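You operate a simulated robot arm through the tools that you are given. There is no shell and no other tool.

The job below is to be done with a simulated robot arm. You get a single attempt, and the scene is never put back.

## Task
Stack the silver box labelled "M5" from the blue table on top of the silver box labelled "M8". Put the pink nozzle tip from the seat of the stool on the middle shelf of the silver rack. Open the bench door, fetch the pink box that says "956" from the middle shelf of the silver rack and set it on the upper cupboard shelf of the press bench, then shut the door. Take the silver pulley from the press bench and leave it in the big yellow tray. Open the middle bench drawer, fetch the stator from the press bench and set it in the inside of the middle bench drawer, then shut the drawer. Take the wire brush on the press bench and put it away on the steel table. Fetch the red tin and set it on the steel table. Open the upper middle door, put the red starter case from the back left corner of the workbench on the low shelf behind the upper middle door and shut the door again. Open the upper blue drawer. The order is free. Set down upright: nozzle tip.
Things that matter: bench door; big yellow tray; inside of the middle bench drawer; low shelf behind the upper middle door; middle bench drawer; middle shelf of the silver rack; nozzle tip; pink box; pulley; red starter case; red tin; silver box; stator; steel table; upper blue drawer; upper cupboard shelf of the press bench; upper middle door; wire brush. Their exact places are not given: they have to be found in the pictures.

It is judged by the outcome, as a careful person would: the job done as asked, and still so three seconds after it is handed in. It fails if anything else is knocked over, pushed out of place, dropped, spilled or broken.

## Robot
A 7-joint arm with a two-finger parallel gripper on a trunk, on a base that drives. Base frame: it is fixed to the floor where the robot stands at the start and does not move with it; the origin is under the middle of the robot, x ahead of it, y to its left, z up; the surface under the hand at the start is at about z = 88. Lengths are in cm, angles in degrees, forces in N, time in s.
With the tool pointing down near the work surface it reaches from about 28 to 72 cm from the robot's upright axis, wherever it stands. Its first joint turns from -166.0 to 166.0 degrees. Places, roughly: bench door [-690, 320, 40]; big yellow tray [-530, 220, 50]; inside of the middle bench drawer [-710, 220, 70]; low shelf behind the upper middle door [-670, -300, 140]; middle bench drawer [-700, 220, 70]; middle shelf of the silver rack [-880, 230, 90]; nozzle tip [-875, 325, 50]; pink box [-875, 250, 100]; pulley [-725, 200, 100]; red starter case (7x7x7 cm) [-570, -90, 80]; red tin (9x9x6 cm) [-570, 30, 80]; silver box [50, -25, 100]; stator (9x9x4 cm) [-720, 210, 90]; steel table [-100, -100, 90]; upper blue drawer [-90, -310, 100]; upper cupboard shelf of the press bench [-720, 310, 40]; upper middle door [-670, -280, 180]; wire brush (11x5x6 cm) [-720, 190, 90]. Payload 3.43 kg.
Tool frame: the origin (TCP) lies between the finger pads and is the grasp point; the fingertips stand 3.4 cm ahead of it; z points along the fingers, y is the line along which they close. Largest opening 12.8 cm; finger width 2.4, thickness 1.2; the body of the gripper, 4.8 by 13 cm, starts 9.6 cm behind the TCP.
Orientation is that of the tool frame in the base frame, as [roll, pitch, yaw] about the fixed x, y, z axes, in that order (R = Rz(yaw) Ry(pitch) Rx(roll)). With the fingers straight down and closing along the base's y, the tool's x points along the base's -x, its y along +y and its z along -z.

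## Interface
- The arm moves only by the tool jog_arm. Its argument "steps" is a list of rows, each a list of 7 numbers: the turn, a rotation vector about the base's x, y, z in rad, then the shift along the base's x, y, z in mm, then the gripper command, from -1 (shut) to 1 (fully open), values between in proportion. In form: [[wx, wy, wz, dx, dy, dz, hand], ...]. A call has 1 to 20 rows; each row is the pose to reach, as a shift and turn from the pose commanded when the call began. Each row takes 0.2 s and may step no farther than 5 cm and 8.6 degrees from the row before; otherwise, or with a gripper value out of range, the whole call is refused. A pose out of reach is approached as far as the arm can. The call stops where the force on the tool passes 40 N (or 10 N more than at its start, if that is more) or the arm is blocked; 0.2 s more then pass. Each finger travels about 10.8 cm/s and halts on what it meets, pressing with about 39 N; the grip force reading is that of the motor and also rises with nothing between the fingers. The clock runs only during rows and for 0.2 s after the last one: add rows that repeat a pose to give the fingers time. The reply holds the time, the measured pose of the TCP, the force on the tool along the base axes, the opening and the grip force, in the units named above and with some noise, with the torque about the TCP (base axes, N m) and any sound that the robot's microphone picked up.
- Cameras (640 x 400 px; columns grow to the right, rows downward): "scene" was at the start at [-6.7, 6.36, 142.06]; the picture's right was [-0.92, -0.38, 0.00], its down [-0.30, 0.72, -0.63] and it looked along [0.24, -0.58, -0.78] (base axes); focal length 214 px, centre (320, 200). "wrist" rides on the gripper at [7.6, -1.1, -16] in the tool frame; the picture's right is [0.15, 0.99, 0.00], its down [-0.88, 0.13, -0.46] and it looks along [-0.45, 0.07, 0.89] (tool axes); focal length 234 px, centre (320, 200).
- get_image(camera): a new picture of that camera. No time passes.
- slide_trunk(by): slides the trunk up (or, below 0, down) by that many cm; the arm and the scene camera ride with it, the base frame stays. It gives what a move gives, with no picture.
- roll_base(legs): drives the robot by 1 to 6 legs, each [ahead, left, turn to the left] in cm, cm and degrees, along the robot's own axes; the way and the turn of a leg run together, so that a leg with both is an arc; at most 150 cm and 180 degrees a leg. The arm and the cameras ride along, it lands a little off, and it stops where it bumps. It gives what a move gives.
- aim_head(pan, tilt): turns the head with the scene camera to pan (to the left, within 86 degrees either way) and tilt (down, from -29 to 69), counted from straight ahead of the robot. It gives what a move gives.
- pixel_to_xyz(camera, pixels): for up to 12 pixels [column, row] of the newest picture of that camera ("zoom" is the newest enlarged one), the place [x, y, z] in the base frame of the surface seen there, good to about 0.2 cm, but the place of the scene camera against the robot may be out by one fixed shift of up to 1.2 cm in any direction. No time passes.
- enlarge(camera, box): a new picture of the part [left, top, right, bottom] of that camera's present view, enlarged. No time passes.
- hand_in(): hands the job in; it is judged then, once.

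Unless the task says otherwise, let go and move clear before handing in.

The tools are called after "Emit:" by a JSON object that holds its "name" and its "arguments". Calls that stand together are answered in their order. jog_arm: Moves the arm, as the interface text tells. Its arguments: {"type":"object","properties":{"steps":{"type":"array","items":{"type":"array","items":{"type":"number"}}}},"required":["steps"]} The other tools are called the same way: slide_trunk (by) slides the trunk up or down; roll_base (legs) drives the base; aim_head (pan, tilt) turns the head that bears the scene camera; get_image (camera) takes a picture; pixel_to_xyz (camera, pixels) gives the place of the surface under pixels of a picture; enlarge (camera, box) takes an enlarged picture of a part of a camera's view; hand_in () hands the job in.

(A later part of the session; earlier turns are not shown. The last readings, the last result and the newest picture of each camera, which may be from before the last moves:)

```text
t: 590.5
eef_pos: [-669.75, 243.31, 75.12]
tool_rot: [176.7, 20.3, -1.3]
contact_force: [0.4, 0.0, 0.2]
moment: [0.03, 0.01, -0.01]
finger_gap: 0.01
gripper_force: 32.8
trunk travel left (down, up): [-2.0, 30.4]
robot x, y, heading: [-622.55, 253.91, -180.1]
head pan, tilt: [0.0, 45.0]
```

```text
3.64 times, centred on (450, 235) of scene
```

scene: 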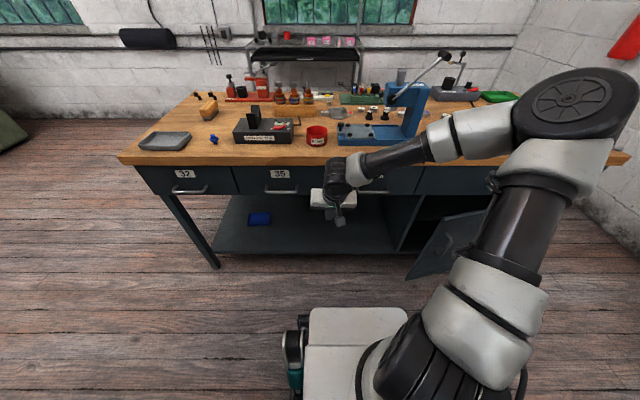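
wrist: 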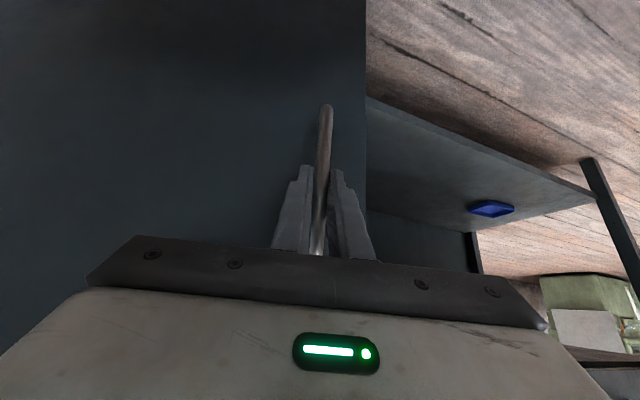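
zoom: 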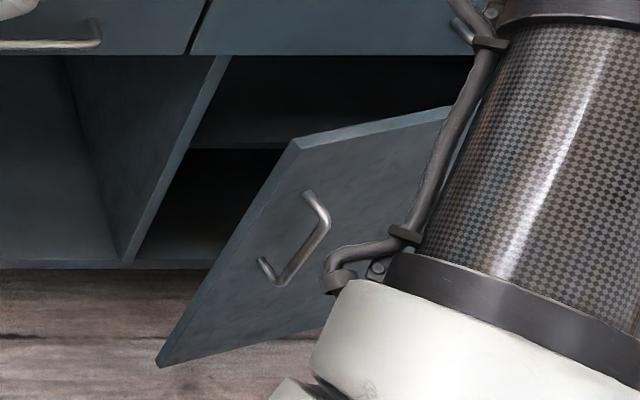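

The door's free edge is at about (-673.5,288.5). I'll bring the closed fingers round the edge, behind its top, keeping clear of the drawer handles.

Emit:
{"name": "jog_arm", "arguments": {"steps": [[0, 0, 0, 0, 45, 0, -1], [0, 0, 0, 0, 90, 0, -1], [0, 0, 0, 0, 135, 0, -1], [0, 0, 0, 0, 180, 0, -1], [0, 0, 0, 0, 225, 0, -1], [0, 0, 0, 0, 270, 0, -1], [0, 0, 0, 0, 310, 0, -1], [0, 0, 0, 0, 345, 0, -1], [0, 0, 0, -35, 345, 0, -1], [0, 0, 0, -70, 345, 0, -1], [0, 0, 0, -107, 345, 0, -1], [0, 0, 0, -107, 345, 0, -1]]}}

Emit:
{"name": "get_image", "arguments": {"camera": "wrist"}}

```text
t: 593.1
eef_pos: [-680.43, 277.69, 75.01]
tool_rot: [176.7, 20.3, -1.3]
contact_force: [0.5, 0.3, 0.1]
moment: [0.02, -0.01, 0.02]
finger_gap: 0.01
gripper_force: 33.6
trunk travel left (down, up): [-2.0, 30.4]
robot x, y, heading: [-622.73, 254.33, -180.1]
head pan, tilt: [0.0, 45.0]
```

```text
taken
```

wrist: 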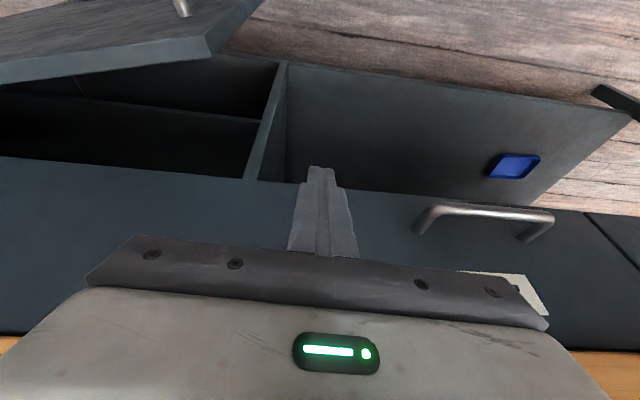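

I see the door's top edge at the upper left and the open cupboard below. I'll measure the door's top corner.

Emit:
{"name": "pixel_to_xyz", "arguments": {"camera": "wrist", "pixels": [[207, 42], [205, 52], [120, 60], [120, 72], [40, 75], [265, 150], [120, 160], [120, 130], [60, 100], [250, 110]]}}

```text
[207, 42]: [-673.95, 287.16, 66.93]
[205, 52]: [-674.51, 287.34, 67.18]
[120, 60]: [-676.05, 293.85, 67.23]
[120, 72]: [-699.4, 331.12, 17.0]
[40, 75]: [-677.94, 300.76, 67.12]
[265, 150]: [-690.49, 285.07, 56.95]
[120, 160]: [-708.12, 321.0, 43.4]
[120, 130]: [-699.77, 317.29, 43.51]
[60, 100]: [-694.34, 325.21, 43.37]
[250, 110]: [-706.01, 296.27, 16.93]
```

The door top is at z 67.2. I'll lower beside the edge and slide in behind it.

Emit:
{"name": "jog_arm", "arguments": {"steps": [[0, 0, 0, 0, 0, -40, -1], [0, 0, 0, 0, 0, -80, -1], [0, 0, 0, 0, 0, -115, -1], [0, 0, 0, 0, 0, -135, -1], [0, 0, 0, -2, 30, -135, -1], [0, 0, 0, -4, 65, -135, -1], [0, 0, 0, -6, 105, -135, -1], [0, 0, 0, -6, 140, -135, -1], [0, 0, 0, -6, 140, -135, -1]]}}

Emit:
{"name": "get_image", "arguments": {"camera": "wrist"}}

```text
t: 595.1
eef_pos: [-681.1, 291.84, 61.6]
tool_rot: [176.7, 20.4, -1.3]
contact_force: [0.1, 0.4, 0.4]
moment: [-0.03, 0.01, 0.01]
finger_gap: 0.0
gripper_force: 33.2
trunk travel left (down, up): [-2.0, 30.4]
robot x, y, heading: [-622.32, 253.94, -180.0]
head pan, tilt: [0.0, 45.0]
```

```text
taken
```

wrist: 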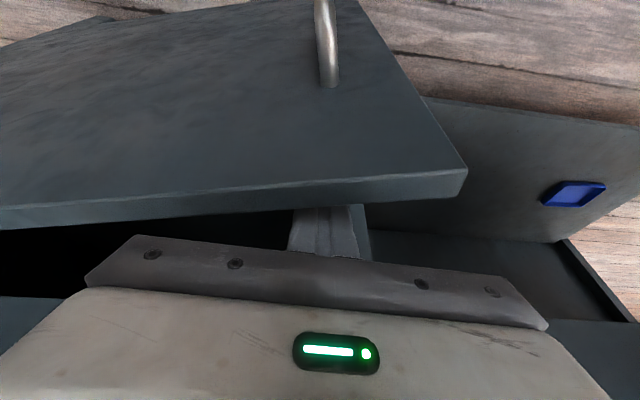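

The fingers are behind the door. I'll draw it open along its arc.

Emit:
{"name": "jog_arm", "arguments": {"steps": [[0, 0, 0, 20, 5, 0, -1], [0, 0, 0, 42, 14, 0, -1], [0, 0, 0, 65, 23, 0, -1], [0, 0, 0, 86, 30, 0, -1], [0, 0, 0, 107, 37, 0, -1], [0, 0, 0, 128, 46, 0, -1], [0, 0, 0, 148, 55, 0, -1], [0, 0, 0, 168, 65, 0, -1], [0, 0, 0, 187, 76, 0, -1], [0, 0, 0, 206, 88, 0, -1], [0, 0, 0, 224, 101, 0, -1], [0, 0, 0, 242, 115, 0, -1], [0, 0, 0, 259, 129, 0, -1], [0, 0, 0, 259, 129, 0, -1]]}}

Emit:
{"name": "get_image", "arguments": {"camera": "scene"}}

```text
t: 598.1
eef_pos: [-655.03, 304.63, 61.55]
tool_rot: [176.7, 20.4, -1.3]
contact_force: [0.7, 0.8, -0.6]
moment: [0.01, 0.02, -0.02]
finger_gap: 0.0
gripper_force: 32.7
trunk travel left (down, up): [-2.0, 30.4]
robot x, y, heading: [-622.63, 253.76, -179.8]
head pan, tilt: [0.0, 45.0]
```

```text
taken
```

scene: 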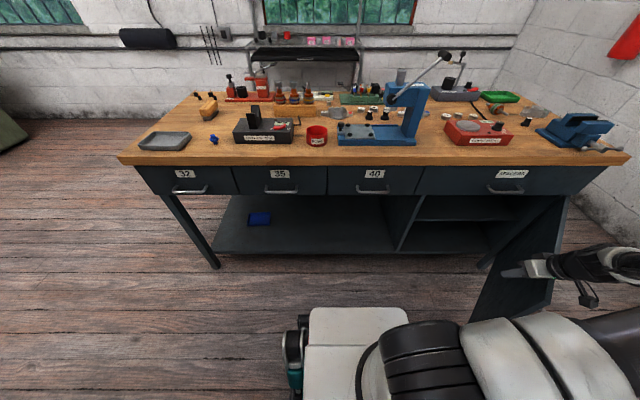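

The door has swung well open. I'll measure its angle.

Emit:
{"name": "pixel_to_xyz", "arguments": {"camera": "scene", "pixels": [[520, 260], [500, 290], [480, 310], [545, 240], [550, 220], [485, 265], [440, 225], [430, 205], [470, 240], [405, 240]]}}

Emit:
{"name": "enlarge", "arguments": {"camera": "scene", "box": [380, 170, 640, 330]}}

```text
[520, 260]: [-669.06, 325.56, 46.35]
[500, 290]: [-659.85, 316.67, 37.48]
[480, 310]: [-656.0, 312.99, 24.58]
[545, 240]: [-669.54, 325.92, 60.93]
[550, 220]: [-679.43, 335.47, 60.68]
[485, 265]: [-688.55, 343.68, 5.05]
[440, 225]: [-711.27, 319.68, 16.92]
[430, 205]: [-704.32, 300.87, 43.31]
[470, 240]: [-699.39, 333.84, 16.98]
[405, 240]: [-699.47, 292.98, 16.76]
```

```text
2.46 times, centred on (510, 250) of scene
```

zoom: 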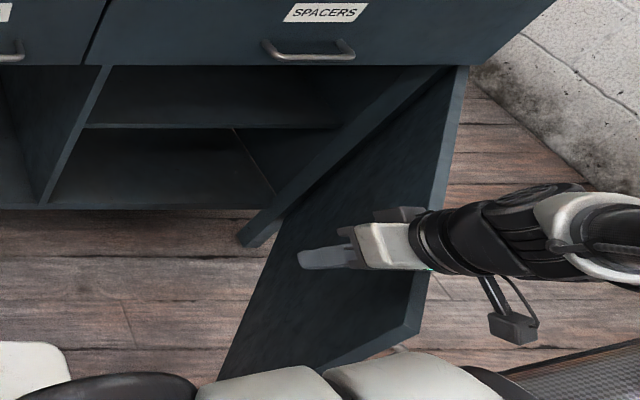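

The door is at 46° and follows the hand exactly. I'll continue to 70°.

Emit:
{"name": "jog_arm", "arguments": {"steps": [[0, 0, 0, 15, 15, 0, -1], [0, 0, 0, 30, 31, 0, -1], [0, 0, 0, 45, 48, 0, -1], [0, 0, 0, 60, 65, 0, -1], [0, 0, 0, 73, 83, 0, -1], [0, 0, 0, 86, 101, 0, -1], [0, 0, 0, 98, 120, 0, -1], [0, 0, 0, 109, 139, 0, -1], [0, 0, 0, 119, 159, 0, -1], [0, 0, 0, 129, 179, 0, -1], [0, 0, 0, 129, 179, 0, -1]]}}

Emit:
{"name": "get_image", "arguments": {"camera": "scene"}}

```text
t: 600.5
eef_pos: [-642.18, 322.4, 61.49]
tool_rot: [176.6, 20.3, -1.3]
contact_force: [-0.1, -0.7, 0.6]
moment: [-0.04, 0.03, -0.03]
finger_gap: 0.0
gripper_force: 33.1
trunk travel left (down, up): [-2.0, 30.4]
robot x, y, heading: [-622.57, 253.99, -180.2]
head pan, tilt: [0.0, 45.0]
```

```text
taken
```

scene: 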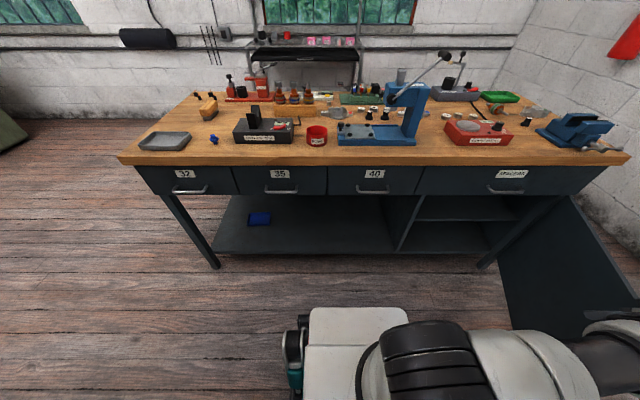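

It's at 70°. I'll push it beyond 90° by strafing the base to the right, with the hand inside the door.

Emit:
{"name": "roll_base", "arguments": {"legs": [[0, -24, 0]]}}

Emit:
{"name": "get_image", "arguments": {"camera": "scene"}}

```text
t: 603.5
eef_pos: [-642.36, 346.43, 61.62]
tool_rot: [176.8, 20.5, -1.3]
contact_force: [0.1, -0.6, 0.7]
moment: [0.0, 0.01, -0.02]
finger_gap: 0.0
gripper_force: 33.2
trunk travel left (down, up): [-2.0, 30.4]
robot x, y, heading: [-622.48, 277.95, -179.8]
head pan, tilt: [0.0, 45.0]
```

```text
taken
```

scene: 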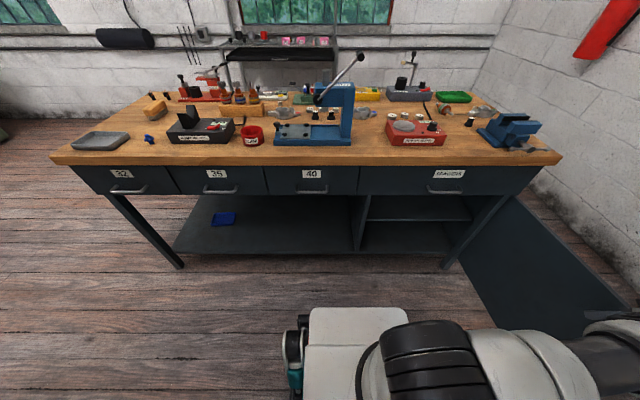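

I'll measure the door again and the cupboard's upper shelf.

Emit:
{"name": "pixel_to_xyz", "arguments": {"camera": "scene", "pixels": [[500, 240], [540, 290], [560, 280], [510, 210], [420, 210], [400, 200], [440, 215], [370, 210], [450, 205], [420, 220]]}}

Emit:
{"name": "enlarge", "arguments": {"camera": "scene", "box": [340, 180, 520, 280]}}

```text
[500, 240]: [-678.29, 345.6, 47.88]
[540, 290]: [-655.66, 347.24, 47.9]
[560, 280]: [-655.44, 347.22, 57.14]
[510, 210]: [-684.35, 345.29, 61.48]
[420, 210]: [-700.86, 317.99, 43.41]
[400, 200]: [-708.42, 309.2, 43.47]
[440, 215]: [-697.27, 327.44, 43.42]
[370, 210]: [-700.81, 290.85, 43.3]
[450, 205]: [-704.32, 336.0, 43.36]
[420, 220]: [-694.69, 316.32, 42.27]
```

```text
3.56 times, centred on (430, 230) of scene
```

zoom: 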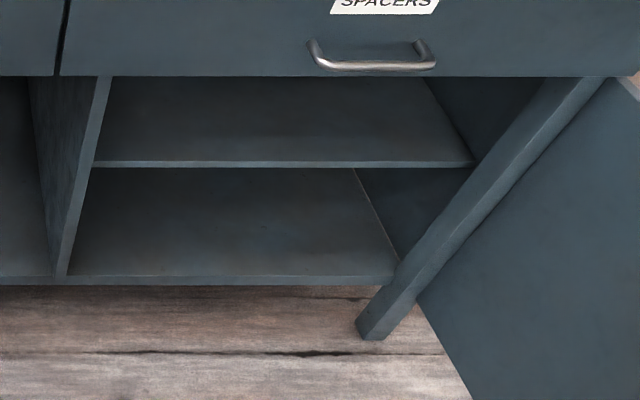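

The door stands at about 94°. The upper shelf is at z 43.35 and empty, with its front edge at x≈-694.7. I'll lift the hand out, straighten it, and go round to the rack for box 956.

Emit:
{"name": "jog_arm", "arguments": {"steps": [[0, 0, 0, 0, -20, 20, -1], [0, 0, 0, 0, -30, 60, -1], [0, 0, 0, 0, -40, 100, -1], [0.01, -0.05, 0, -5, -60, 140, -1], [0.02, -0.12, 0, -10, -90, 180, -1], [0.03, -0.2, 0, -15, -130, 210, -1], [0.04, -0.28, 0, -20, -170, 240, -1], [0.05, -0.355, 0.01, -25, -210, 270, -1], [0.056, -0.355, 0.01, -30, -255, 290, -1], [0.056, -0.355, 0.01, -40, -300, 300, -1], [0.056, -0.355, 0.01, -60, -345, 300, -1], [0.056, -0.355, 0.01, -80, -390, 300, -1], [0.056, -0.355, 0.01, -100, -435, 300, -1], [0.056, -0.355, 0.01, -120, -480, 300, -1], [0.056, -0.355, 0.01, -140, -525, 300, -1], [0.056, -0.355, 0.01, -160, -570, 300, -1], [0.056, -0.355, 0.01, -180, -610, 300, -1], [0.056, -0.355, 0.01, -190, -650, 300, -1], [0.056, -0.355, 0.01, -190, -650, 300, -1]]}}

```text
refused: row 5 steps farther than a row can; nothing moved
```

One step was slightly over 5 cm, so I'll resend with shorter steps.

Emit:
{"name": "jog_arm", "arguments": {"steps": [[0, 0, 0, 0, -20, 20, -1], [0, 0, 0, 0, -30, 60, -1], [0, 0, 0, 0, -40, 100, -1], [0.01, -0.05, 0, -5, -60, 138, -1], [0.02, -0.12, 0, -10, -88, 172, -1], [0.03, -0.2, 0, -15, -120, 205, -1], [0.04, -0.28, 0, -20, -155, 235, -1], [0.05, -0.355, 0.01, -25, -192, 262, -1], [0.056, -0.355, 0.01, -30, -235, 282, -1], [0.056, -0.355, 0.01, -40, -280, 295, -1], [0.056, -0.355, 0.01, -58, -325, 300, -1], [0.056, -0.355, 0.01, -76, -370, 300, -1], [0.056, -0.355, 0.01, -94, -415, 300, -1], [0.056, -0.355, 0.01, -112, -460, 300, -1], [0.056, -0.355, 0.01, -130, -505, 300, -1], [0.056, -0.355, 0.01, -148, -550, 300, -1], [0.056, -0.355, 0.01, -166, -595, 300, -1], [0.056, -0.355, 0.01, -184, -640, 300, -1], [0.056, -0.355, 0.01, -190, -670, 300, -1], [0.056, -0.355, 0.01, -190, -670, 300, -1]]}}

Emit:
{"name": "get_image", "arguments": {"camera": "scene"}}

```text
t: 607.7
eef_pos: [-661.26, 279.38, 91.56]
tool_rot: [-179.9, 0.1, -0.1]
contact_force: [0.0, -0.9, -0.9]
moment: [0.0, 0.02, -0.01]
finger_gap: 0.0
gripper_force: 33.2
trunk travel left (down, up): [-2.0, 30.4]
robot x, y, heading: [-622.48, 277.88, -179.9]
head pan, tilt: [0.0, 45.0]
```

```text
taken
```

scene: 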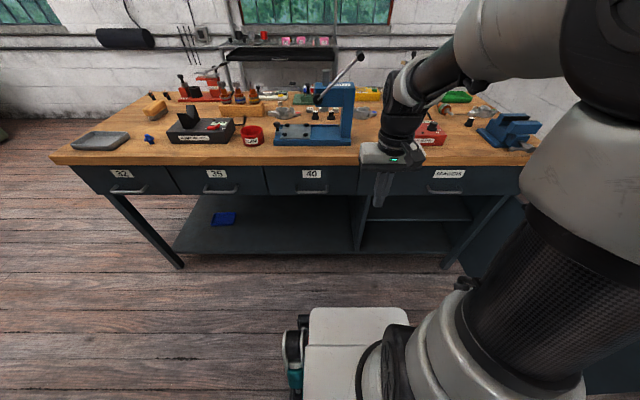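

The hand is straight again. I'll raise the trunk and drive round the bench to the rack.

Emit:
{"name": "slide_trunk", "arguments": {"by": 16}}

Emit:
{"name": "roll_base", "arguments": {"legs": [[13, 0, 0], [0, 95, 0], [0, 95, 0]]}}

```text
t: 609.5
eef_pos: [-661.35, 279.33, 107.71]
tool_rot: [-179.9, 0.1, 0.0]
contact_force: [1.2, -0.1, -0.2]
moment: [0.02, 0.0, 0.01]
finger_gap: 0.0
gripper_force: 33.0
trunk travel left (down, up): [-18.0, 14.4]
robot x, y, heading: [-622.45, 277.9, -179.9]
head pan, tilt: [0.0, 45.0]
```

```text
t: 628.8
eef_pos: [-673.81, 90.45, 107.67]
tool_rot: [-179.9, 0.2, -0.1]
contact_force: [0.8, 0.0, -0.5]
moment: [0.02, 0.0, 0.0]
finger_gap: 0.04
gripper_force: 32.7
trunk travel left (down, up): [-18.0, 14.4]
robot x, y, heading: [-634.83, 89.13, -179.9]
head pan, tilt: [0.0, 45.0]
```

Emit:
{"name": "roll_base", "arguments": {"legs": [[120, 0, 0], [50, 0, 0], [0, -80, 0], [0, -76, 0]]}}

Emit:
{"name": "get_image", "arguments": {"camera": "wrist"}}

```text
t: 652.6
eef_pos: [-845.96, 246.82, 107.67]
tool_rot: [-179.9, 0.1, -0.7]
contact_force: [-0.4, 0.9, 0.1]
moment: [0.0, -0.02, -0.02]
finger_gap: 0.0
gripper_force: 32.1
trunk travel left (down, up): [-18.0, 14.4]
robot x, y, heading: [-807.13, 244.67, 179.3]
head pan, tilt: [0.0, 45.0]
```

```text
taken
```

wrist: 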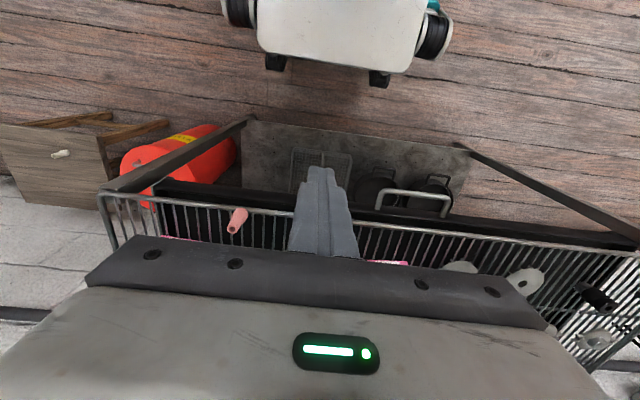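

The tip still stands on the rack at (237,218). I'll raise the hand and move it over box 956 to measure it.

Emit:
{"name": "jog_arm", "arguments": {"steps": [[0, 0, 0.01, -10, 0, 35, -0.6], [0, 0, 0.012, -30, -5, 70, 0], [0, 0, 0.012, -60, -5, 105, 0.5], [0, 0, 0.012, -95, -5, 130, 0.5], [0, 0, 0.012, -130, -5, 140, 0.5], [0, 0, 0.012, -150, -5, 140, 0.5], [0, 0, 0.012, -150, -5, 140, 0.5]]}}

Emit:
{"name": "get_image", "arguments": {"camera": "wrist"}}

```text
t: 654.2
eef_pos: [-861.09, 246.24, 121.77]
tool_rot: [-179.8, 0.1, 0.1]
contact_force: [-0.6, 0.6, -0.8]
moment: [0.0, 0.01, 0.0]
finger_gap: 9.61
gripper_force: 0.1
trunk travel left (down, up): [-18.0, 14.4]
robot x, y, heading: [-807.14, 245.24, 179.3]
head pan, tilt: [0.0, 45.0]
```

```text
taken
```

wrist: 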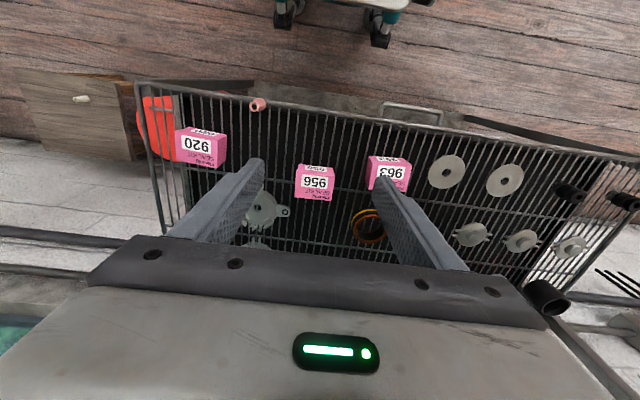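

Emit:
{"name": "enlarge", "arguments": {"camera": "wrist", "box": [265, 140, 425, 250]}}

Emit:
{"name": "pixel_to_xyz", "arguments": {"camera": "zoom", "pixels": [[145, 118], [255, 125], [135, 205], [250, 215], [140, 100], [255, 108], [405, 85], [420, 170], [515, 95], [320, 270], [330, 200], [195, 160]]}}

```text
3.64 times, centred on (345, 195) of wrist
```

zoom: 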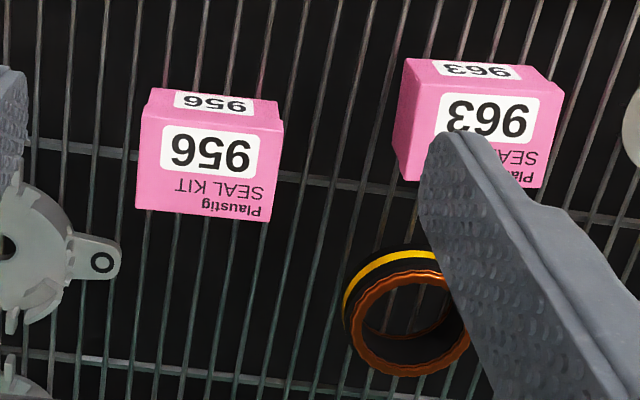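

```text
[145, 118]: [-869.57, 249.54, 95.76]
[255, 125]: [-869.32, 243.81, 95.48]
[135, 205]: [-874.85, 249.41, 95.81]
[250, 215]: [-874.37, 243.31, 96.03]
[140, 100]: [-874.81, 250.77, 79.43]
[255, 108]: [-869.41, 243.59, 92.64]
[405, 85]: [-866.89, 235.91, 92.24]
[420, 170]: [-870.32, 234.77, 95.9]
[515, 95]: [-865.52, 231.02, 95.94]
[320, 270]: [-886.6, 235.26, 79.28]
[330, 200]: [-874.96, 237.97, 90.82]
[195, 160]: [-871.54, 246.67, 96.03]
```

Box 956's centre is at (-872.2,246.0). It's 7.2 cm wide and 5.3 cm deep with its top at z 95.9, and there's clear room on both sides. I'll tilt the hand 55° so I can later reach into the cupboard, and come down over the box.

Emit:
{"name": "jog_arm", "arguments": {"steps": [[0, 0.12, 0, 0, 0, 0, 0.5], [0, 0.24, 0, -5, 0, 0, 0.5], [0, 0.36, 0, -15, 0, -5, 0.5], [0, 0.48, 0, -30, 0, -15, 0.5], [0, 0.6, 0, -45, 0, -30, 0.5], [0, 0.72, 0, -60, -1, -50, 0.5], [0, 0.84, 0, -80, -2, -70, 0.5], [0, 0.96, 0, -97, -2, -95, 0.5], [0, 0.96, 0, -97, -2, -125, 0.5], [0, 0.96, 0, -97, -2, -150, 0.5], [0, 0.96, 0, -97, -2, -150, 0.5]]}}

Emit:
{"name": "get_image", "arguments": {"camera": "wrist"}}

```text
t: 656.6
eef_pos: [-870.59, 246.07, 106.62]
tool_rot: [-179.9, 55.1, 0.0]
contact_force: [-0.3, 0.7, -0.4]
moment: [-0.01, 0.02, 0.0]
finger_gap: 9.58
gripper_force: 0.0
trunk travel left (down, up): [-18.0, 14.4]
robot x, y, heading: [-807.18, 245.13, 179.5]
head pan, tilt: [0.0, 45.0]
```

```text
taken
```

wrist: 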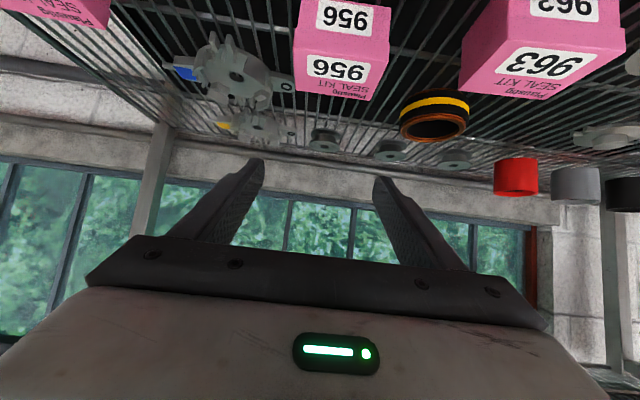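

Box 956 lies straight below, between the finger lines. I'll go down to grip height.

Emit:
{"name": "jog_arm", "arguments": {"steps": [[0, 0, 0, -1, 0, -30, 0.5], [0, 0, 0, -2, 0, -60, 0.5], [0, 0, 0, -2, 0, -85, 0.5], [0, 0, 0, -2, 0, -105, 0.5], [0, 0, 0, -2, 0, -118, 0.5], [0, 0, 0, -2, 0, -123, 0.5], [0, 0, 0, -2, 0, -123, 0.5]]}}

Emit:
{"name": "get_image", "arguments": {"camera": "wrist"}}

```text
t: 658.2
eef_pos: [-870.87, 246.12, 94.32]
tool_rot: [-179.9, 55.1, 0.1]
contact_force: [-1.0, -0.3, -0.1]
moment: [0.03, -0.02, -0.03]
finger_gap: 9.6
gripper_force: 0.0
trunk travel left (down, up): [-18.0, 14.4]
robot x, y, heading: [-807.04, 245.08, 179.5]
head pan, tilt: [0.0, 45.0]
```

```text
taken
```

wrist: 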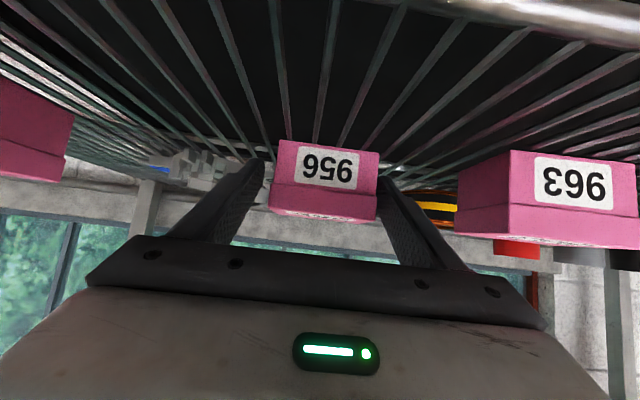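

The box is centred between the fingers and clear of its neighbours. I'll close, then lift gently.

Emit:
{"name": "jog_arm", "arguments": {"steps": [[0, 0, 0, 0, 0, 0, 0.3], [0, 0, 0, 0, 0, 0, 0.15], [0, 0, 0, 0, 0, 0, -0.2], [0, 0, 0, 0, 0, 0, -1], [0, 0, 0, 0, 0, 0, -1], [0, 0, 0, 0, 0, 0, -1], [0, 0, 0, 0, 0, 2, -1], [0, 0, 0, 0, 0, 5, -1], [0, 0, 0, 0, 0, 10, -1], [0, 0, 0, 0, 0, 18, -1], [0, 0, 0, 0, 0, 28, -1], [0, 0, 0, 0, 0, 40, -1], [0, 0, 0, 0, 0, 40, -1]]}}

Emit:
{"name": "get_image", "arguments": {"camera": "wrist"}}

```text
t: 661.0
eef_pos: [-870.75, 246.03, 98.36]
tool_rot: [-179.8, 55.1, 0.0]
contact_force: [-0.5, 0.7, -0.7]
moment: [-0.03, 0.01, 0.02]
finger_gap: 7.41
gripper_force: 38.9
trunk travel left (down, up): [-18.0, 14.4]
robot x, y, heading: [-807.36, 244.74, 179.5]
head pan, tilt: [0.0, 45.0]
```

```text
taken
```

wrist: 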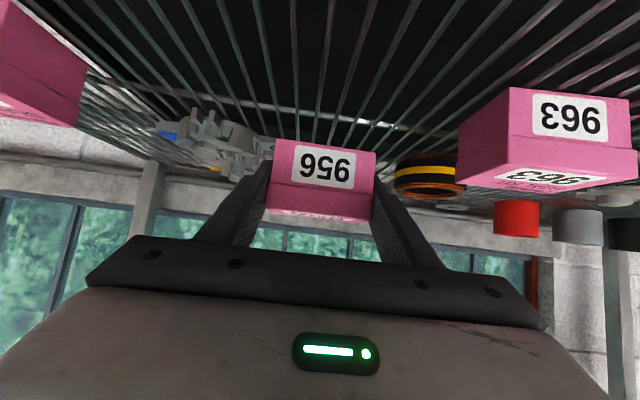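

Box 956 is lifted cleanly. I'll raise it, draw it back, then drive round to the cupboard.

Emit:
{"name": "jog_arm", "arguments": {"steps": [[0, 0, 0, 0, 0, 15, -1], [0, 0, 0, 0, 0, 35, -1], [0, 0, 0, 5, 0, 58, -1], [0, 0, 0, 15, 0, 82, -1], [0, 0, 0, 30, 0, 106, -1], [0, 0, 0, 48, 0, 128, -1], [0, 0, 0, 68, 0, 146, -1], [0, 0, 0, 90, 0, 160, -1], [0, 0, 0, 112, 0, 168, -1], [0, 0, 0, 130, 0, 170, -1], [0, 0, 0, 130, 0, 170, -1]]}}

Emit:
{"name": "roll_base", "arguments": {"legs": [[0, 80, 0.5], [0, 78, 0], [-120, 0, 0], [-52, 0, 0]]}}

```text
t: 663.4
eef_pos: [-857.74, 246.11, 115.32]
tool_rot: [-179.9, 55.2, 0.1]
contact_force: [0.4, 0.5, -0.9]
moment: [0.01, -0.01, -0.05]
finger_gap: 7.4
gripper_force: 39.2
trunk travel left (down, up): [-18.0, 14.4]
robot x, y, heading: [-806.8, 245.49, 179.5]
head pan, tilt: [0.0, 45.0]
```

```text
t: 687.3
eef_pos: [-684.98, 86.78, 115.25]
tool_rot: [-179.9, 55.1, -0.2]
contact_force: [0.1, 0.2, -1.8]
moment: [0.02, 0.0, 0.01]
finger_gap: 7.43
gripper_force: 38.9
trunk travel left (down, up): [-18.0, 14.4]
robot x, y, heading: [-634.49, 85.61, 179.2]
head pan, tilt: [0.0, 45.0]
```

I'll back off slightly and strafe along the bench to the open cupboard.

Emit:
{"name": "roll_base", "arguments": {"legs": [[-12, 0, 0.6], [0, -110, 0], [0, -110, 0]]}}

Emit:
{"name": "aim_head", "arguments": {"pan": 0, "tilt": 50}}

Emit:
{"name": "get_image", "arguments": {"camera": "scene"}}

```text
t: 709.3
eef_pos: [-673.08, 304.99, 115.23]
tool_rot: [-179.9, 55.0, 0.5]
contact_force: [-0.6, -0.9, 0.1]
moment: [-0.01, 0.0, 0.0]
finger_gap: 7.4
gripper_force: 39.1
trunk travel left (down, up): [-18.0, 14.4]
robot x, y, heading: [-622.62, 304.28, 179.9]
head pan, tilt: [0.0, 45.0]
```

```text
t: 710.0
eef_pos: [-673.03, 305.07, 115.31]
tool_rot: [-179.9, 55.2, 0.6]
contact_force: [1.3, 0.4, -0.1]
moment: [-0.01, 0.01, -0.02]
finger_gap: 7.38
gripper_force: 39.3
trunk travel left (down, up): [-18.0, 14.4]
robot x, y, heading: [-622.84, 304.21, 180.0]
head pan, tilt: [0.0, 50.0]
```

```text
taken
```

scene: 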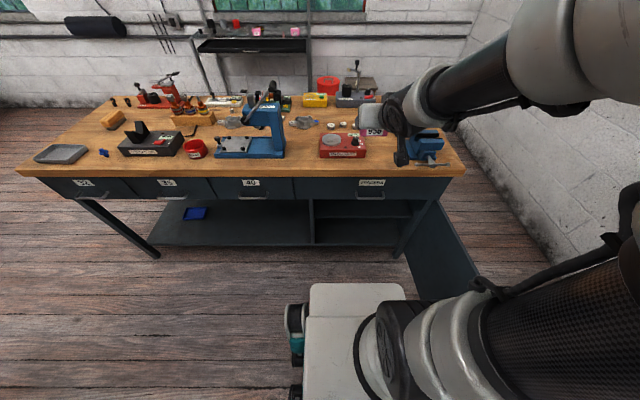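

Before lowering I'll back the base so the hand and camera stay ahead of the base's front, then bring the box down in front of the cupboard.

Emit:
{"name": "roll_base", "arguments": {"legs": [[-16, -3, 0]]}}

Emit:
{"name": "slide_trunk", "arguments": {"by": -16}}

Emit:
{"name": "jog_arm", "arguments": {"steps": [[0, 0, 0, -10, 0, -20, -1], [0, 0, 0, -25, 0, -45, -1], [0, 0, 0, -40, 0, -75, -1], [0, 0, 0, -55, 0, -108, -1], [0, 0, 0, -70, 0, -142, -1], [0, 0, 0, -80, 0, -178, -1], [0, 0, 0, -80, 0, -216, -1], [0, 0, 0, -80, 0, -254, -1], [0, 0, 0, -80, 0, -292, -1], [0, 0, 0, -80, 0, -330, -1], [0, 0, 0, -80, 0, -368, -1], [0, 0, 0, -80, 0, -405, -1], [0, 0, 0, -80, 0, -435, -1], [0, 0, 0, -80, 0, -460, -1], [0, 0, 0, -80, 0, -475, -1], [0, 0, 0, -80, 0, -480, -1], [0, 0, 0, -80, 0, -480, -1]]}}

Emit:
{"name": "get_image", "arguments": {"camera": "wrist"}}

Emit:
{"name": "get_image", "arguments": {"camera": "scene"}}

```text
t: 711.4
eef_pos: [-657.24, 308.08, 115.3]
tool_rot: [-179.9, 55.1, 0.6]
contact_force: [1.2, -0.9, -0.3]
moment: [-0.02, -0.01, -0.02]
finger_gap: 7.41
gripper_force: 39.2
trunk travel left (down, up): [-18.0, 14.4]
robot x, y, heading: [-606.48, 307.42, 179.9]
head pan, tilt: [0.0, 50.0]
```

```text
t: 713.3
eef_pos: [-657.37, 308.01, 99.33]
tool_rot: [-180.0, 55.1, 0.5]
contact_force: [0.4, -0.1, -0.5]
moment: [-0.01, -0.01, 0.03]
finger_gap: 7.39
gripper_force: 38.8
trunk travel left (down, up): [-2.0, 30.4]
robot x, y, heading: [-606.44, 307.56, 180.5]
head pan, tilt: [0.0, 50.0]
```

```text
t: 716.9
eef_pos: [-665.2, 307.98, 51.33]
tool_rot: [-179.9, 55.2, 0.4]
contact_force: [-1.1, 0.6, -1.3]
moment: [0.03, -0.01, 0.01]
finger_gap: 7.4
gripper_force: 39.2
trunk travel left (down, up): [-2.0, 30.4]
robot x, y, heading: [-606.35, 307.43, 180.0]
head pan, tilt: [0.0, 50.0]
```

```text
taken
```

wrist: 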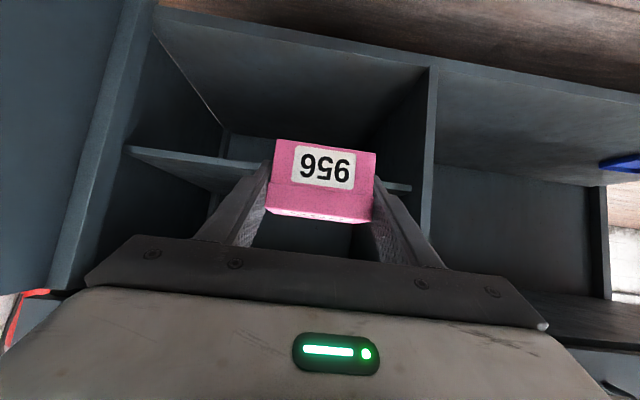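

```text
taken
```

scene: 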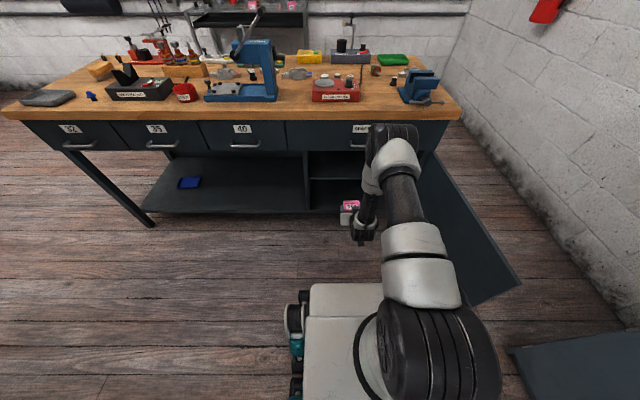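

The forearm rises steeply here, so I'll check where it is relative to the bench edge and drawers before driving in.

Emit:
{"name": "pixel_to_xyz", "arguments": {"camera": "scene", "pixels": [[392, 130], [375, 140], [372, 165], [380, 185], [368, 215], [400, 160], [360, 235], [355, 225], [385, 125]]}}

Emit:
{"name": "pixel_to_xyz", "arguments": {"camera": "wrist", "pixels": [[160, 155], [200, 165], [400, 187], [300, 150], [350, 175], [280, 205], [370, 215], [320, 185], [130, 150], [240, 175]]}}

```text
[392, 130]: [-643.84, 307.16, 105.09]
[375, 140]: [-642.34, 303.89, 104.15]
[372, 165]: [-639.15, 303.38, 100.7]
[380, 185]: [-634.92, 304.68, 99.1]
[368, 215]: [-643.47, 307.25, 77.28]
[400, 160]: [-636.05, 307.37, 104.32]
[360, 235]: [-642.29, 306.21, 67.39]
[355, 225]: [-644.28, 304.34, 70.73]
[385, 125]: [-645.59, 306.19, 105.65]
```

```text
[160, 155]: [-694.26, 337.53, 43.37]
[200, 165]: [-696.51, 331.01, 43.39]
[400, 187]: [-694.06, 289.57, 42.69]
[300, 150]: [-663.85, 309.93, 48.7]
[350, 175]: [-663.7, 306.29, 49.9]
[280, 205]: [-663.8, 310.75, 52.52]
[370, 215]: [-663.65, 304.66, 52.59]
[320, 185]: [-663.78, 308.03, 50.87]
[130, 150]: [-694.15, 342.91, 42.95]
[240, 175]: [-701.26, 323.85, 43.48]
```

With the arm folded like this, the forearm would meet the drawer fronts. With the arm stretched further out it slopes back more, so I'll drive only 14 cm and extend the arm, at y≈300 to avoid the drawer handle above.

Emit:
{"name": "roll_base", "arguments": {"legs": [[14, 0, 0]]}}

Emit:
{"name": "jog_arm", "arguments": {"steps": [[0, 0, 0, 0, -25, 0, -1], [0, 0, 0, 0, -50, 0, -1], [0, 0, 0, 0, -75, 0, -1], [0, 0, 0, -20, -80, 0, -1], [0, 0, 0, -40, -80, 0, -1], [0, 0, 0, -60, -80, 0, -1], [0, 0, 0, -80, -80, 0, -1], [0, 0, 0, -80, -80, 0, -1]]}}

Emit:
{"name": "get_image", "arguments": {"camera": "scene"}}

Emit:
{"name": "get_image", "arguments": {"camera": "wrist"}}

```text
t: 718.2
eef_pos: [-679.13, 307.96, 51.36]
tool_rot: [-179.9, 55.0, 0.5]
contact_force: [-0.5, 0.1, -1.6]
moment: [0.03, 0.03, -0.01]
finger_gap: 7.41
gripper_force: 38.9
trunk travel left (down, up): [-2.0, 30.4]
robot x, y, heading: [-620.5, 307.8, 180.1]
head pan, tilt: [0.0, 50.0]
```

```text
t: 720.0
eef_pos: [-687.2, 300.05, 51.12]
tool_rot: [-179.9, 55.1, 0.5]
contact_force: [0.1, -0.1, -0.5]
moment: [0.0, 0.0, 0.0]
finger_gap: 7.42
gripper_force: 39.0
trunk travel left (down, up): [-2.0, 30.4]
robot x, y, heading: [-620.91, 307.47, 180.0]
head pan, tilt: [0.0, 50.0]
```

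```text
taken
```

scene: 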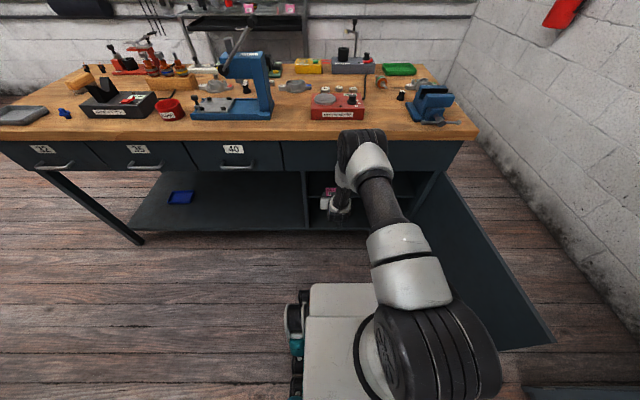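

```text
taken
```

wrist: 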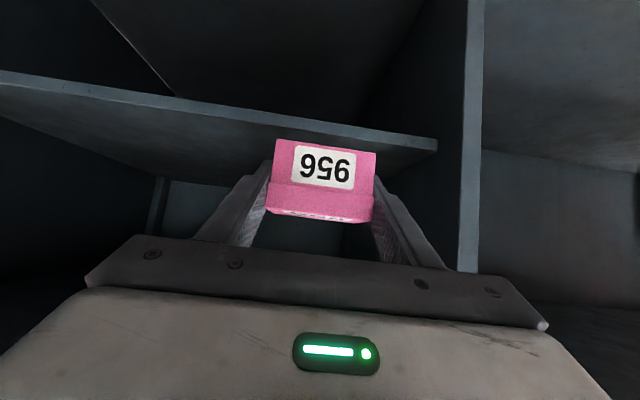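

I'll check the top of the forearm again, and the distance to the bench edge.

Emit:
{"name": "pixel_to_xyz", "arguments": {"camera": "scene", "pixels": [[362, 134], [345, 140], [340, 160], [355, 165], [338, 195], [345, 185], [385, 140], [330, 150], [300, 150], [300, 165]]}}

```text
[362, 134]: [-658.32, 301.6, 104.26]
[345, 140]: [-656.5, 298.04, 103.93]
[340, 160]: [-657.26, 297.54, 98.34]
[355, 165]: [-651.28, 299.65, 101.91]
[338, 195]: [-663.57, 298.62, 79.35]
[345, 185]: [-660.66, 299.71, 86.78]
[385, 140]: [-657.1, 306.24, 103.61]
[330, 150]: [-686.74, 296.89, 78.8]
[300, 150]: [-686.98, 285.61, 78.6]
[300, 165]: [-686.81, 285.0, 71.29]
```

At z≈79 the wrist's front is roughly at x=-674, and the drawer face is at -686. I need 8 to 9 cm more, so I'll move in small steps and check part way.

Emit:
{"name": "jog_arm", "arguments": {"steps": [[0, 0, 0, -12, 0, 0, -1], [0, 0, 0, -24, 0, 0, -1], [0, 0, 0, -36, 0, 0, -1], [0, 0, 0, -48, 0, 0, -1], [0, 0, 0, -48, 0, 0, -1]]}}

Emit:
{"name": "get_image", "arguments": {"camera": "scene"}}

Emit:
{"name": "get_image", "arguments": {"camera": "wrist"}}

```text
t: 721.2
eef_pos: [-691.87, 299.95, 51.45]
tool_rot: [-179.9, 55.1, 0.5]
contact_force: [-0.1, -0.2, 0.3]
moment: [0.0, -0.02, 0.0]
finger_gap: 7.43
gripper_force: 38.8
trunk travel left (down, up): [-2.0, 30.4]
robot x, y, heading: [-620.9, 307.16, 180.1]
head pan, tilt: [0.0, 50.0]
```

```text
taken
```

scene: 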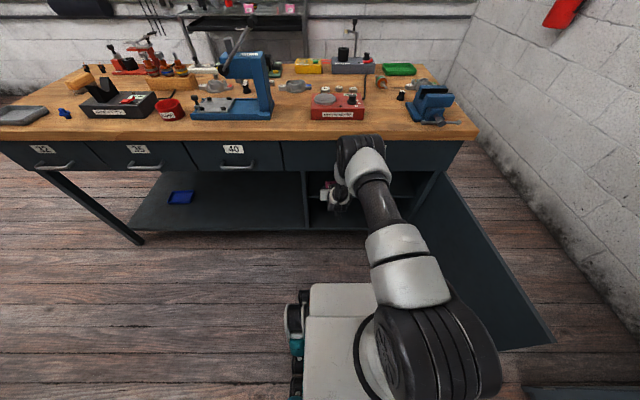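

```text
taken
```

wrist: 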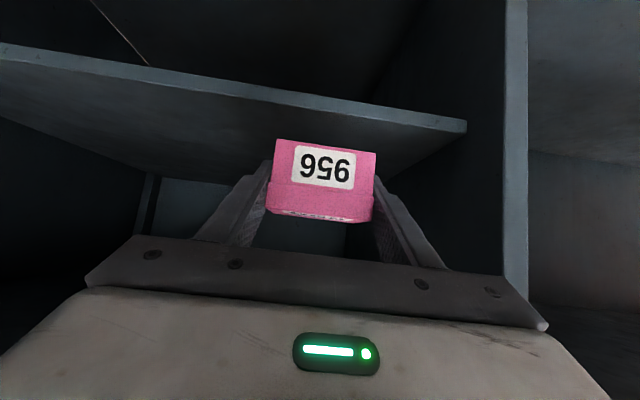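

I'll go on 6 cm more so the box sits fully behind the shelf's front edge.

Emit:
{"name": "jog_arm", "arguments": {"steps": [[0, 0, 0, -12, 0, 0, -1], [0, 0, 0, -24, 0, 0, -1], [0, 0, 0, -36, 0, 0, -1], [0, 0, 0, -48, 0, 0, -1], [0, 0, 0, -58, 0, 0, -1], [0, 0, 0, -58, 0, 0, -1]]}}

Emit:
{"name": "get_image", "arguments": {"camera": "wrist"}}

Emit:
{"name": "get_image", "arguments": {"camera": "scene"}}

```text
t: 722.6
eef_pos: [-697.84, 300.16, 51.3]
tool_rot: [-179.8, 55.1, 0.5]
contact_force: [-0.1, -0.4, -1.3]
moment: [-0.06, 0.0, -0.01]
finger_gap: 7.4
gripper_force: 38.8
trunk travel left (down, up): [-2.0, 30.4]
robot x, y, heading: [-620.51, 307.53, 179.7]
head pan, tilt: [0.0, 50.0]
```

```text
taken
```

wrist: 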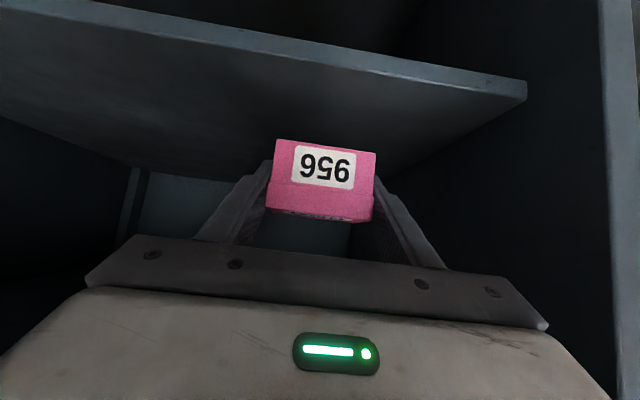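

```text
taken
```

scene: 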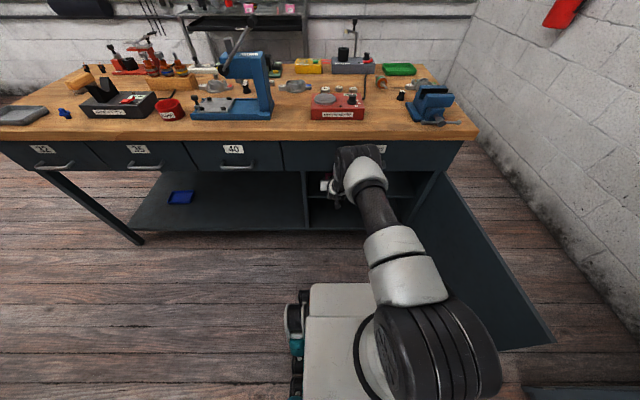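

It's in without contact. I'll lower to just above the shelf.

Emit:
{"name": "jog_arm", "arguments": {"steps": [[0, 0, 0, 0, 0, -10, -1], [0, 0, 0, 0, 0, -20, -1], [0, 0, 0, 0, 0, -30, -1], [0, 0, 0, 0, 0, -36, -1], [0, 0, 0, 0, 0, -39, -1], [0, 0, 0, 0, 0, -39, -1]]}}

Emit:
{"name": "get_image", "arguments": {"camera": "wrist"}}

```text
t: 724.0
eef_pos: [-697.65, 300.11, 47.44]
tool_rot: [-179.9, 55.1, 0.5]
contact_force: [0.2, 0.3, -0.2]
moment: [-0.02, -0.03, 0.01]
finger_gap: 7.43
gripper_force: 38.9
trunk travel left (down, up): [-2.0, 30.4]
robot x, y, heading: [-620.68, 307.36, 180.1]
head pan, tilt: [0.0, 50.0]
```

```text
taken
```

wrist: 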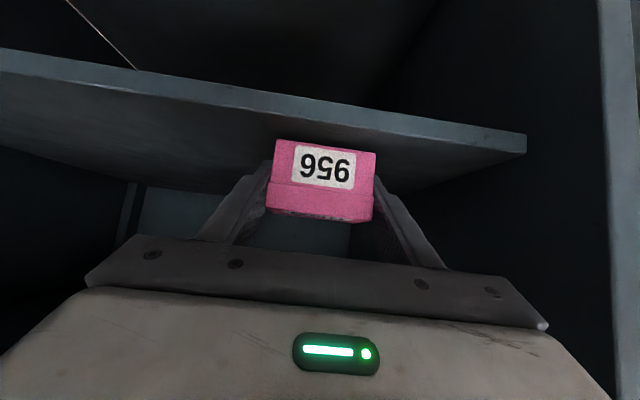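

The shelf's front edge shows in front of the box, so it will sit fully on the shelf. Small steps to contact.

Emit:
{"name": "jog_arm", "arguments": {"steps": [[0, 0, 0, 0, 0, -3, -1], [0, 0, 0, 0, 0, -5, -1], [0, 0, 0, 0, 0, -7, -1], [0, 0, 0, 0, 0, -7, -1]]}}

```text
t: 725.0
eef_pos: [-697.8, 300.03, 46.85]
tool_rot: [-179.9, 55.2, 0.4]
contact_force: [0.4, -0.8, 2.8]
moment: [0.13, 0.0, -0.03]
finger_gap: 7.39
gripper_force: 39.1
trunk travel left (down, up): [-2.0, 30.4]
robot x, y, heading: [-620.47, 307.76, 180.1]
head pan, tilt: [0.0, 50.0]
```

It's on the shelf. I'll release and back straight out.

Emit:
{"name": "jog_arm", "arguments": {"steps": [[0, 0, 0, 0, 0, 0, 0.25], [0, 0, 0, 0, 0, 0, 0.4], [0, 0, 0, 0, 0, 0, 0.45], [0, 0, 0, 10, 0, 3, 0.45], [0, 0, 0, 28, 0, 6, 0.45], [0, 0, 0, 55, 0, 10, 0.45], [0, 0, 0, 90, 0, 15, 0.45], [0, 0, 0, 130, 0, 20, 0.45], [0, 0, 0, 170, 0, 20, 0.45], [0, 0, 0, 170, 0, 20, 0.45]]}}

Emit:
{"name": "get_image", "arguments": {"camera": "wrist"}}

```text
t: 727.2
eef_pos: [-680.72, 299.95, 48.82]
tool_rot: [-180.0, 55.1, 0.5]
contact_force: [-0.1, 0.5, 0.4]
moment: [0.01, -0.01, 0.0]
finger_gap: 9.3
gripper_force: 0.0
trunk travel left (down, up): [-2.0, 30.4]
robot x, y, heading: [-620.94, 307.17, 179.9]
head pan, tilt: [0.0, 50.0]
```

```text
taken
```

wrist: 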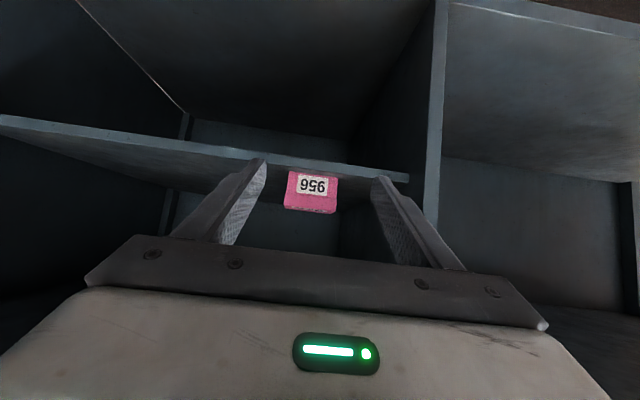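

Box 956 is on the upper shelf. To shut the door I'll back the base out of its swing first, then hook the fingers over the door's top on its outer side.

Emit:
{"name": "roll_base", "arguments": {"legs": [[-27, 0, 0]]}}

Emit:
{"name": "jog_arm", "arguments": {"steps": [[0, 0, 0, 0, 0, 30, 0], [0, -0.08, 0, 0, 0, 65, -0.6], [0, -0.16, 0, 0, 15, 100, -1], [0, -0.24, 0, 0, 40, 135, -1], [0, -0.32, 0, 0, 70, 170, -1], [0, -0.4, 0, 0, 105, 200, -1], [0, -0.48, 0, 0, 145, 225, -1], [0, -0.56, 0, 0, 185, 245, -1], [0, -0.61, 0, 0, 225, 260, -1], [0, -0.61, 0, 0, 265, 270, -1], [0, -0.61, 0, 5, 305, 275, -1], [0, -0.61, 0, 10, 345, 275, -1], [0, -0.61, 0, 15, 385, 275, -1], [0, -0.61, 0, 20, 425, 275, -1], [0, -0.61, 0, 20, 465, 275, -1], [0, -0.61, 0, 20, 505, 275, -1], [0, -0.61, 0, 20, 545, 275, -1], [0, -0.61, 0, 20, 575, 275, -1], [0, -0.61, 0, 20, 575, 275, -1]]}}

Emit:
{"name": "get_image", "arguments": {"camera": "wrist"}}

Emit:
{"name": "get_image", "arguments": {"camera": "scene"}}

```text
t: 729.1
eef_pos: [-653.65, 299.93, 48.84]
tool_rot: [-179.9, 55.0, 0.4]
contact_force: [-0.1, 0.3, -0.9]
moment: [0.03, -0.03, 0.0]
finger_gap: 9.28
gripper_force: 0.0
trunk travel left (down, up): [-2.0, 30.4]
robot x, y, heading: [-593.51, 307.35, 180.2]
head pan, tilt: [0.0, 50.0]
```

```text
t: 733.1
eef_pos: [-651.68, 357.33, 76.34]
tool_rot: [179.8, 20.1, 0.4]
contact_force: [-0.2, 0.1, -0.3]
moment: [0.01, 0.0, -0.02]
finger_gap: 0.0
gripper_force: 32.9
trunk travel left (down, up): [-2.0, 30.4]
robot x, y, heading: [-593.79, 307.53, 180.0]
head pan, tilt: [0.0, 50.0]
```

```text
taken
```

wrist: 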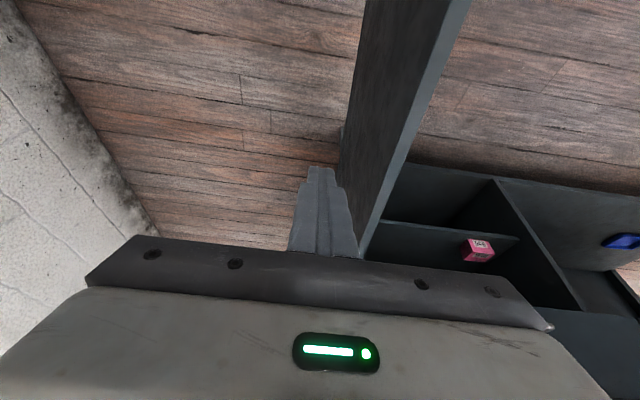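

```text
taken
```

scene: 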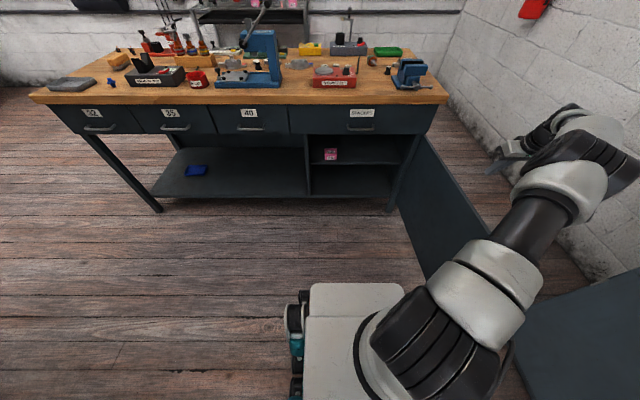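

The hand is on the outer side of the door, above its top. I'll lower behind it and draw it towards closing.

Emit:
{"name": "jog_arm", "arguments": {"steps": [[0, 0, 0, 0, 0, -40, -1], [0, 0, 0, 0, 0, -80, -1], [0, 0, 0, 0, 0, -120, -1], [0, 0, 0, 0, 0, -148, -1], [0, 0, 0, -2, -35, -148, -1], [0, 0, 0, -4, -70, -148, -1], [0, 0, 0, -4, -95, -148, -1], [0, 0, 0, -5, -118, -148, -1], [0, 0, 0, -6, -142, -148, -1], [0, 0, 0, -6, -166, -148, -1], [0, 0, 0, -7, -190, -148, -1], [0, 0, 0, -8, -213, -148, -1], [0, 0, 0, -16, -240, -148, -1], [0, 0, 0, -24, -268, -148, -1], [0, 0, 0, -33, -298, -148, -1], [0, 0, 0, -38, -325, -148, -1], [0, 0, 0, -44, -355, -148, -1], [0, 0, 0, -50, -388, -148, -1], [0, 0, 0, -56, -420, -148, -1], [0, 0, 0, -56, -420, -148, -1]]}}

Emit:
{"name": "get_image", "arguments": {"camera": "scene"}}

Emit:
{"name": "get_image", "arguments": {"camera": "wrist"}}

```text
t: 737.3
eef_pos: [-657.45, 315.55, 61.53]
tool_rot: [179.8, 20.1, 0.3]
contact_force: [-0.6, 0.3, -0.2]
moment: [0.02, -0.02, -0.03]
finger_gap: 0.0
gripper_force: 33.0
trunk travel left (down, up): [-2.0, 30.4]
robot x, y, heading: [-593.92, 307.18, 179.9]
head pan, tilt: [0.0, 50.0]
```

```text
taken
```

scene: 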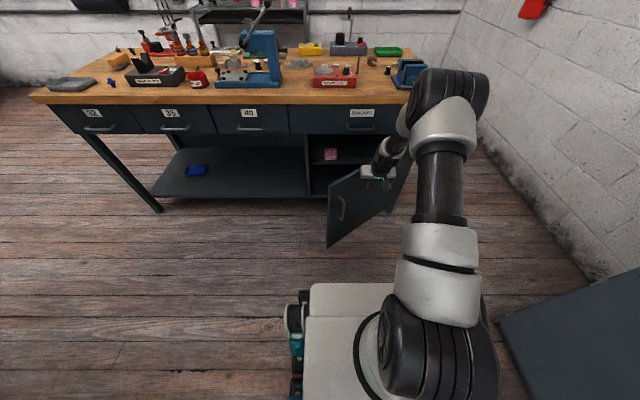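

```text
taken
```

wrist: 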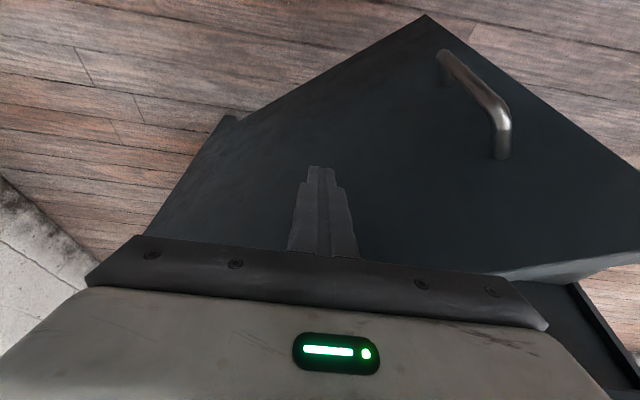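

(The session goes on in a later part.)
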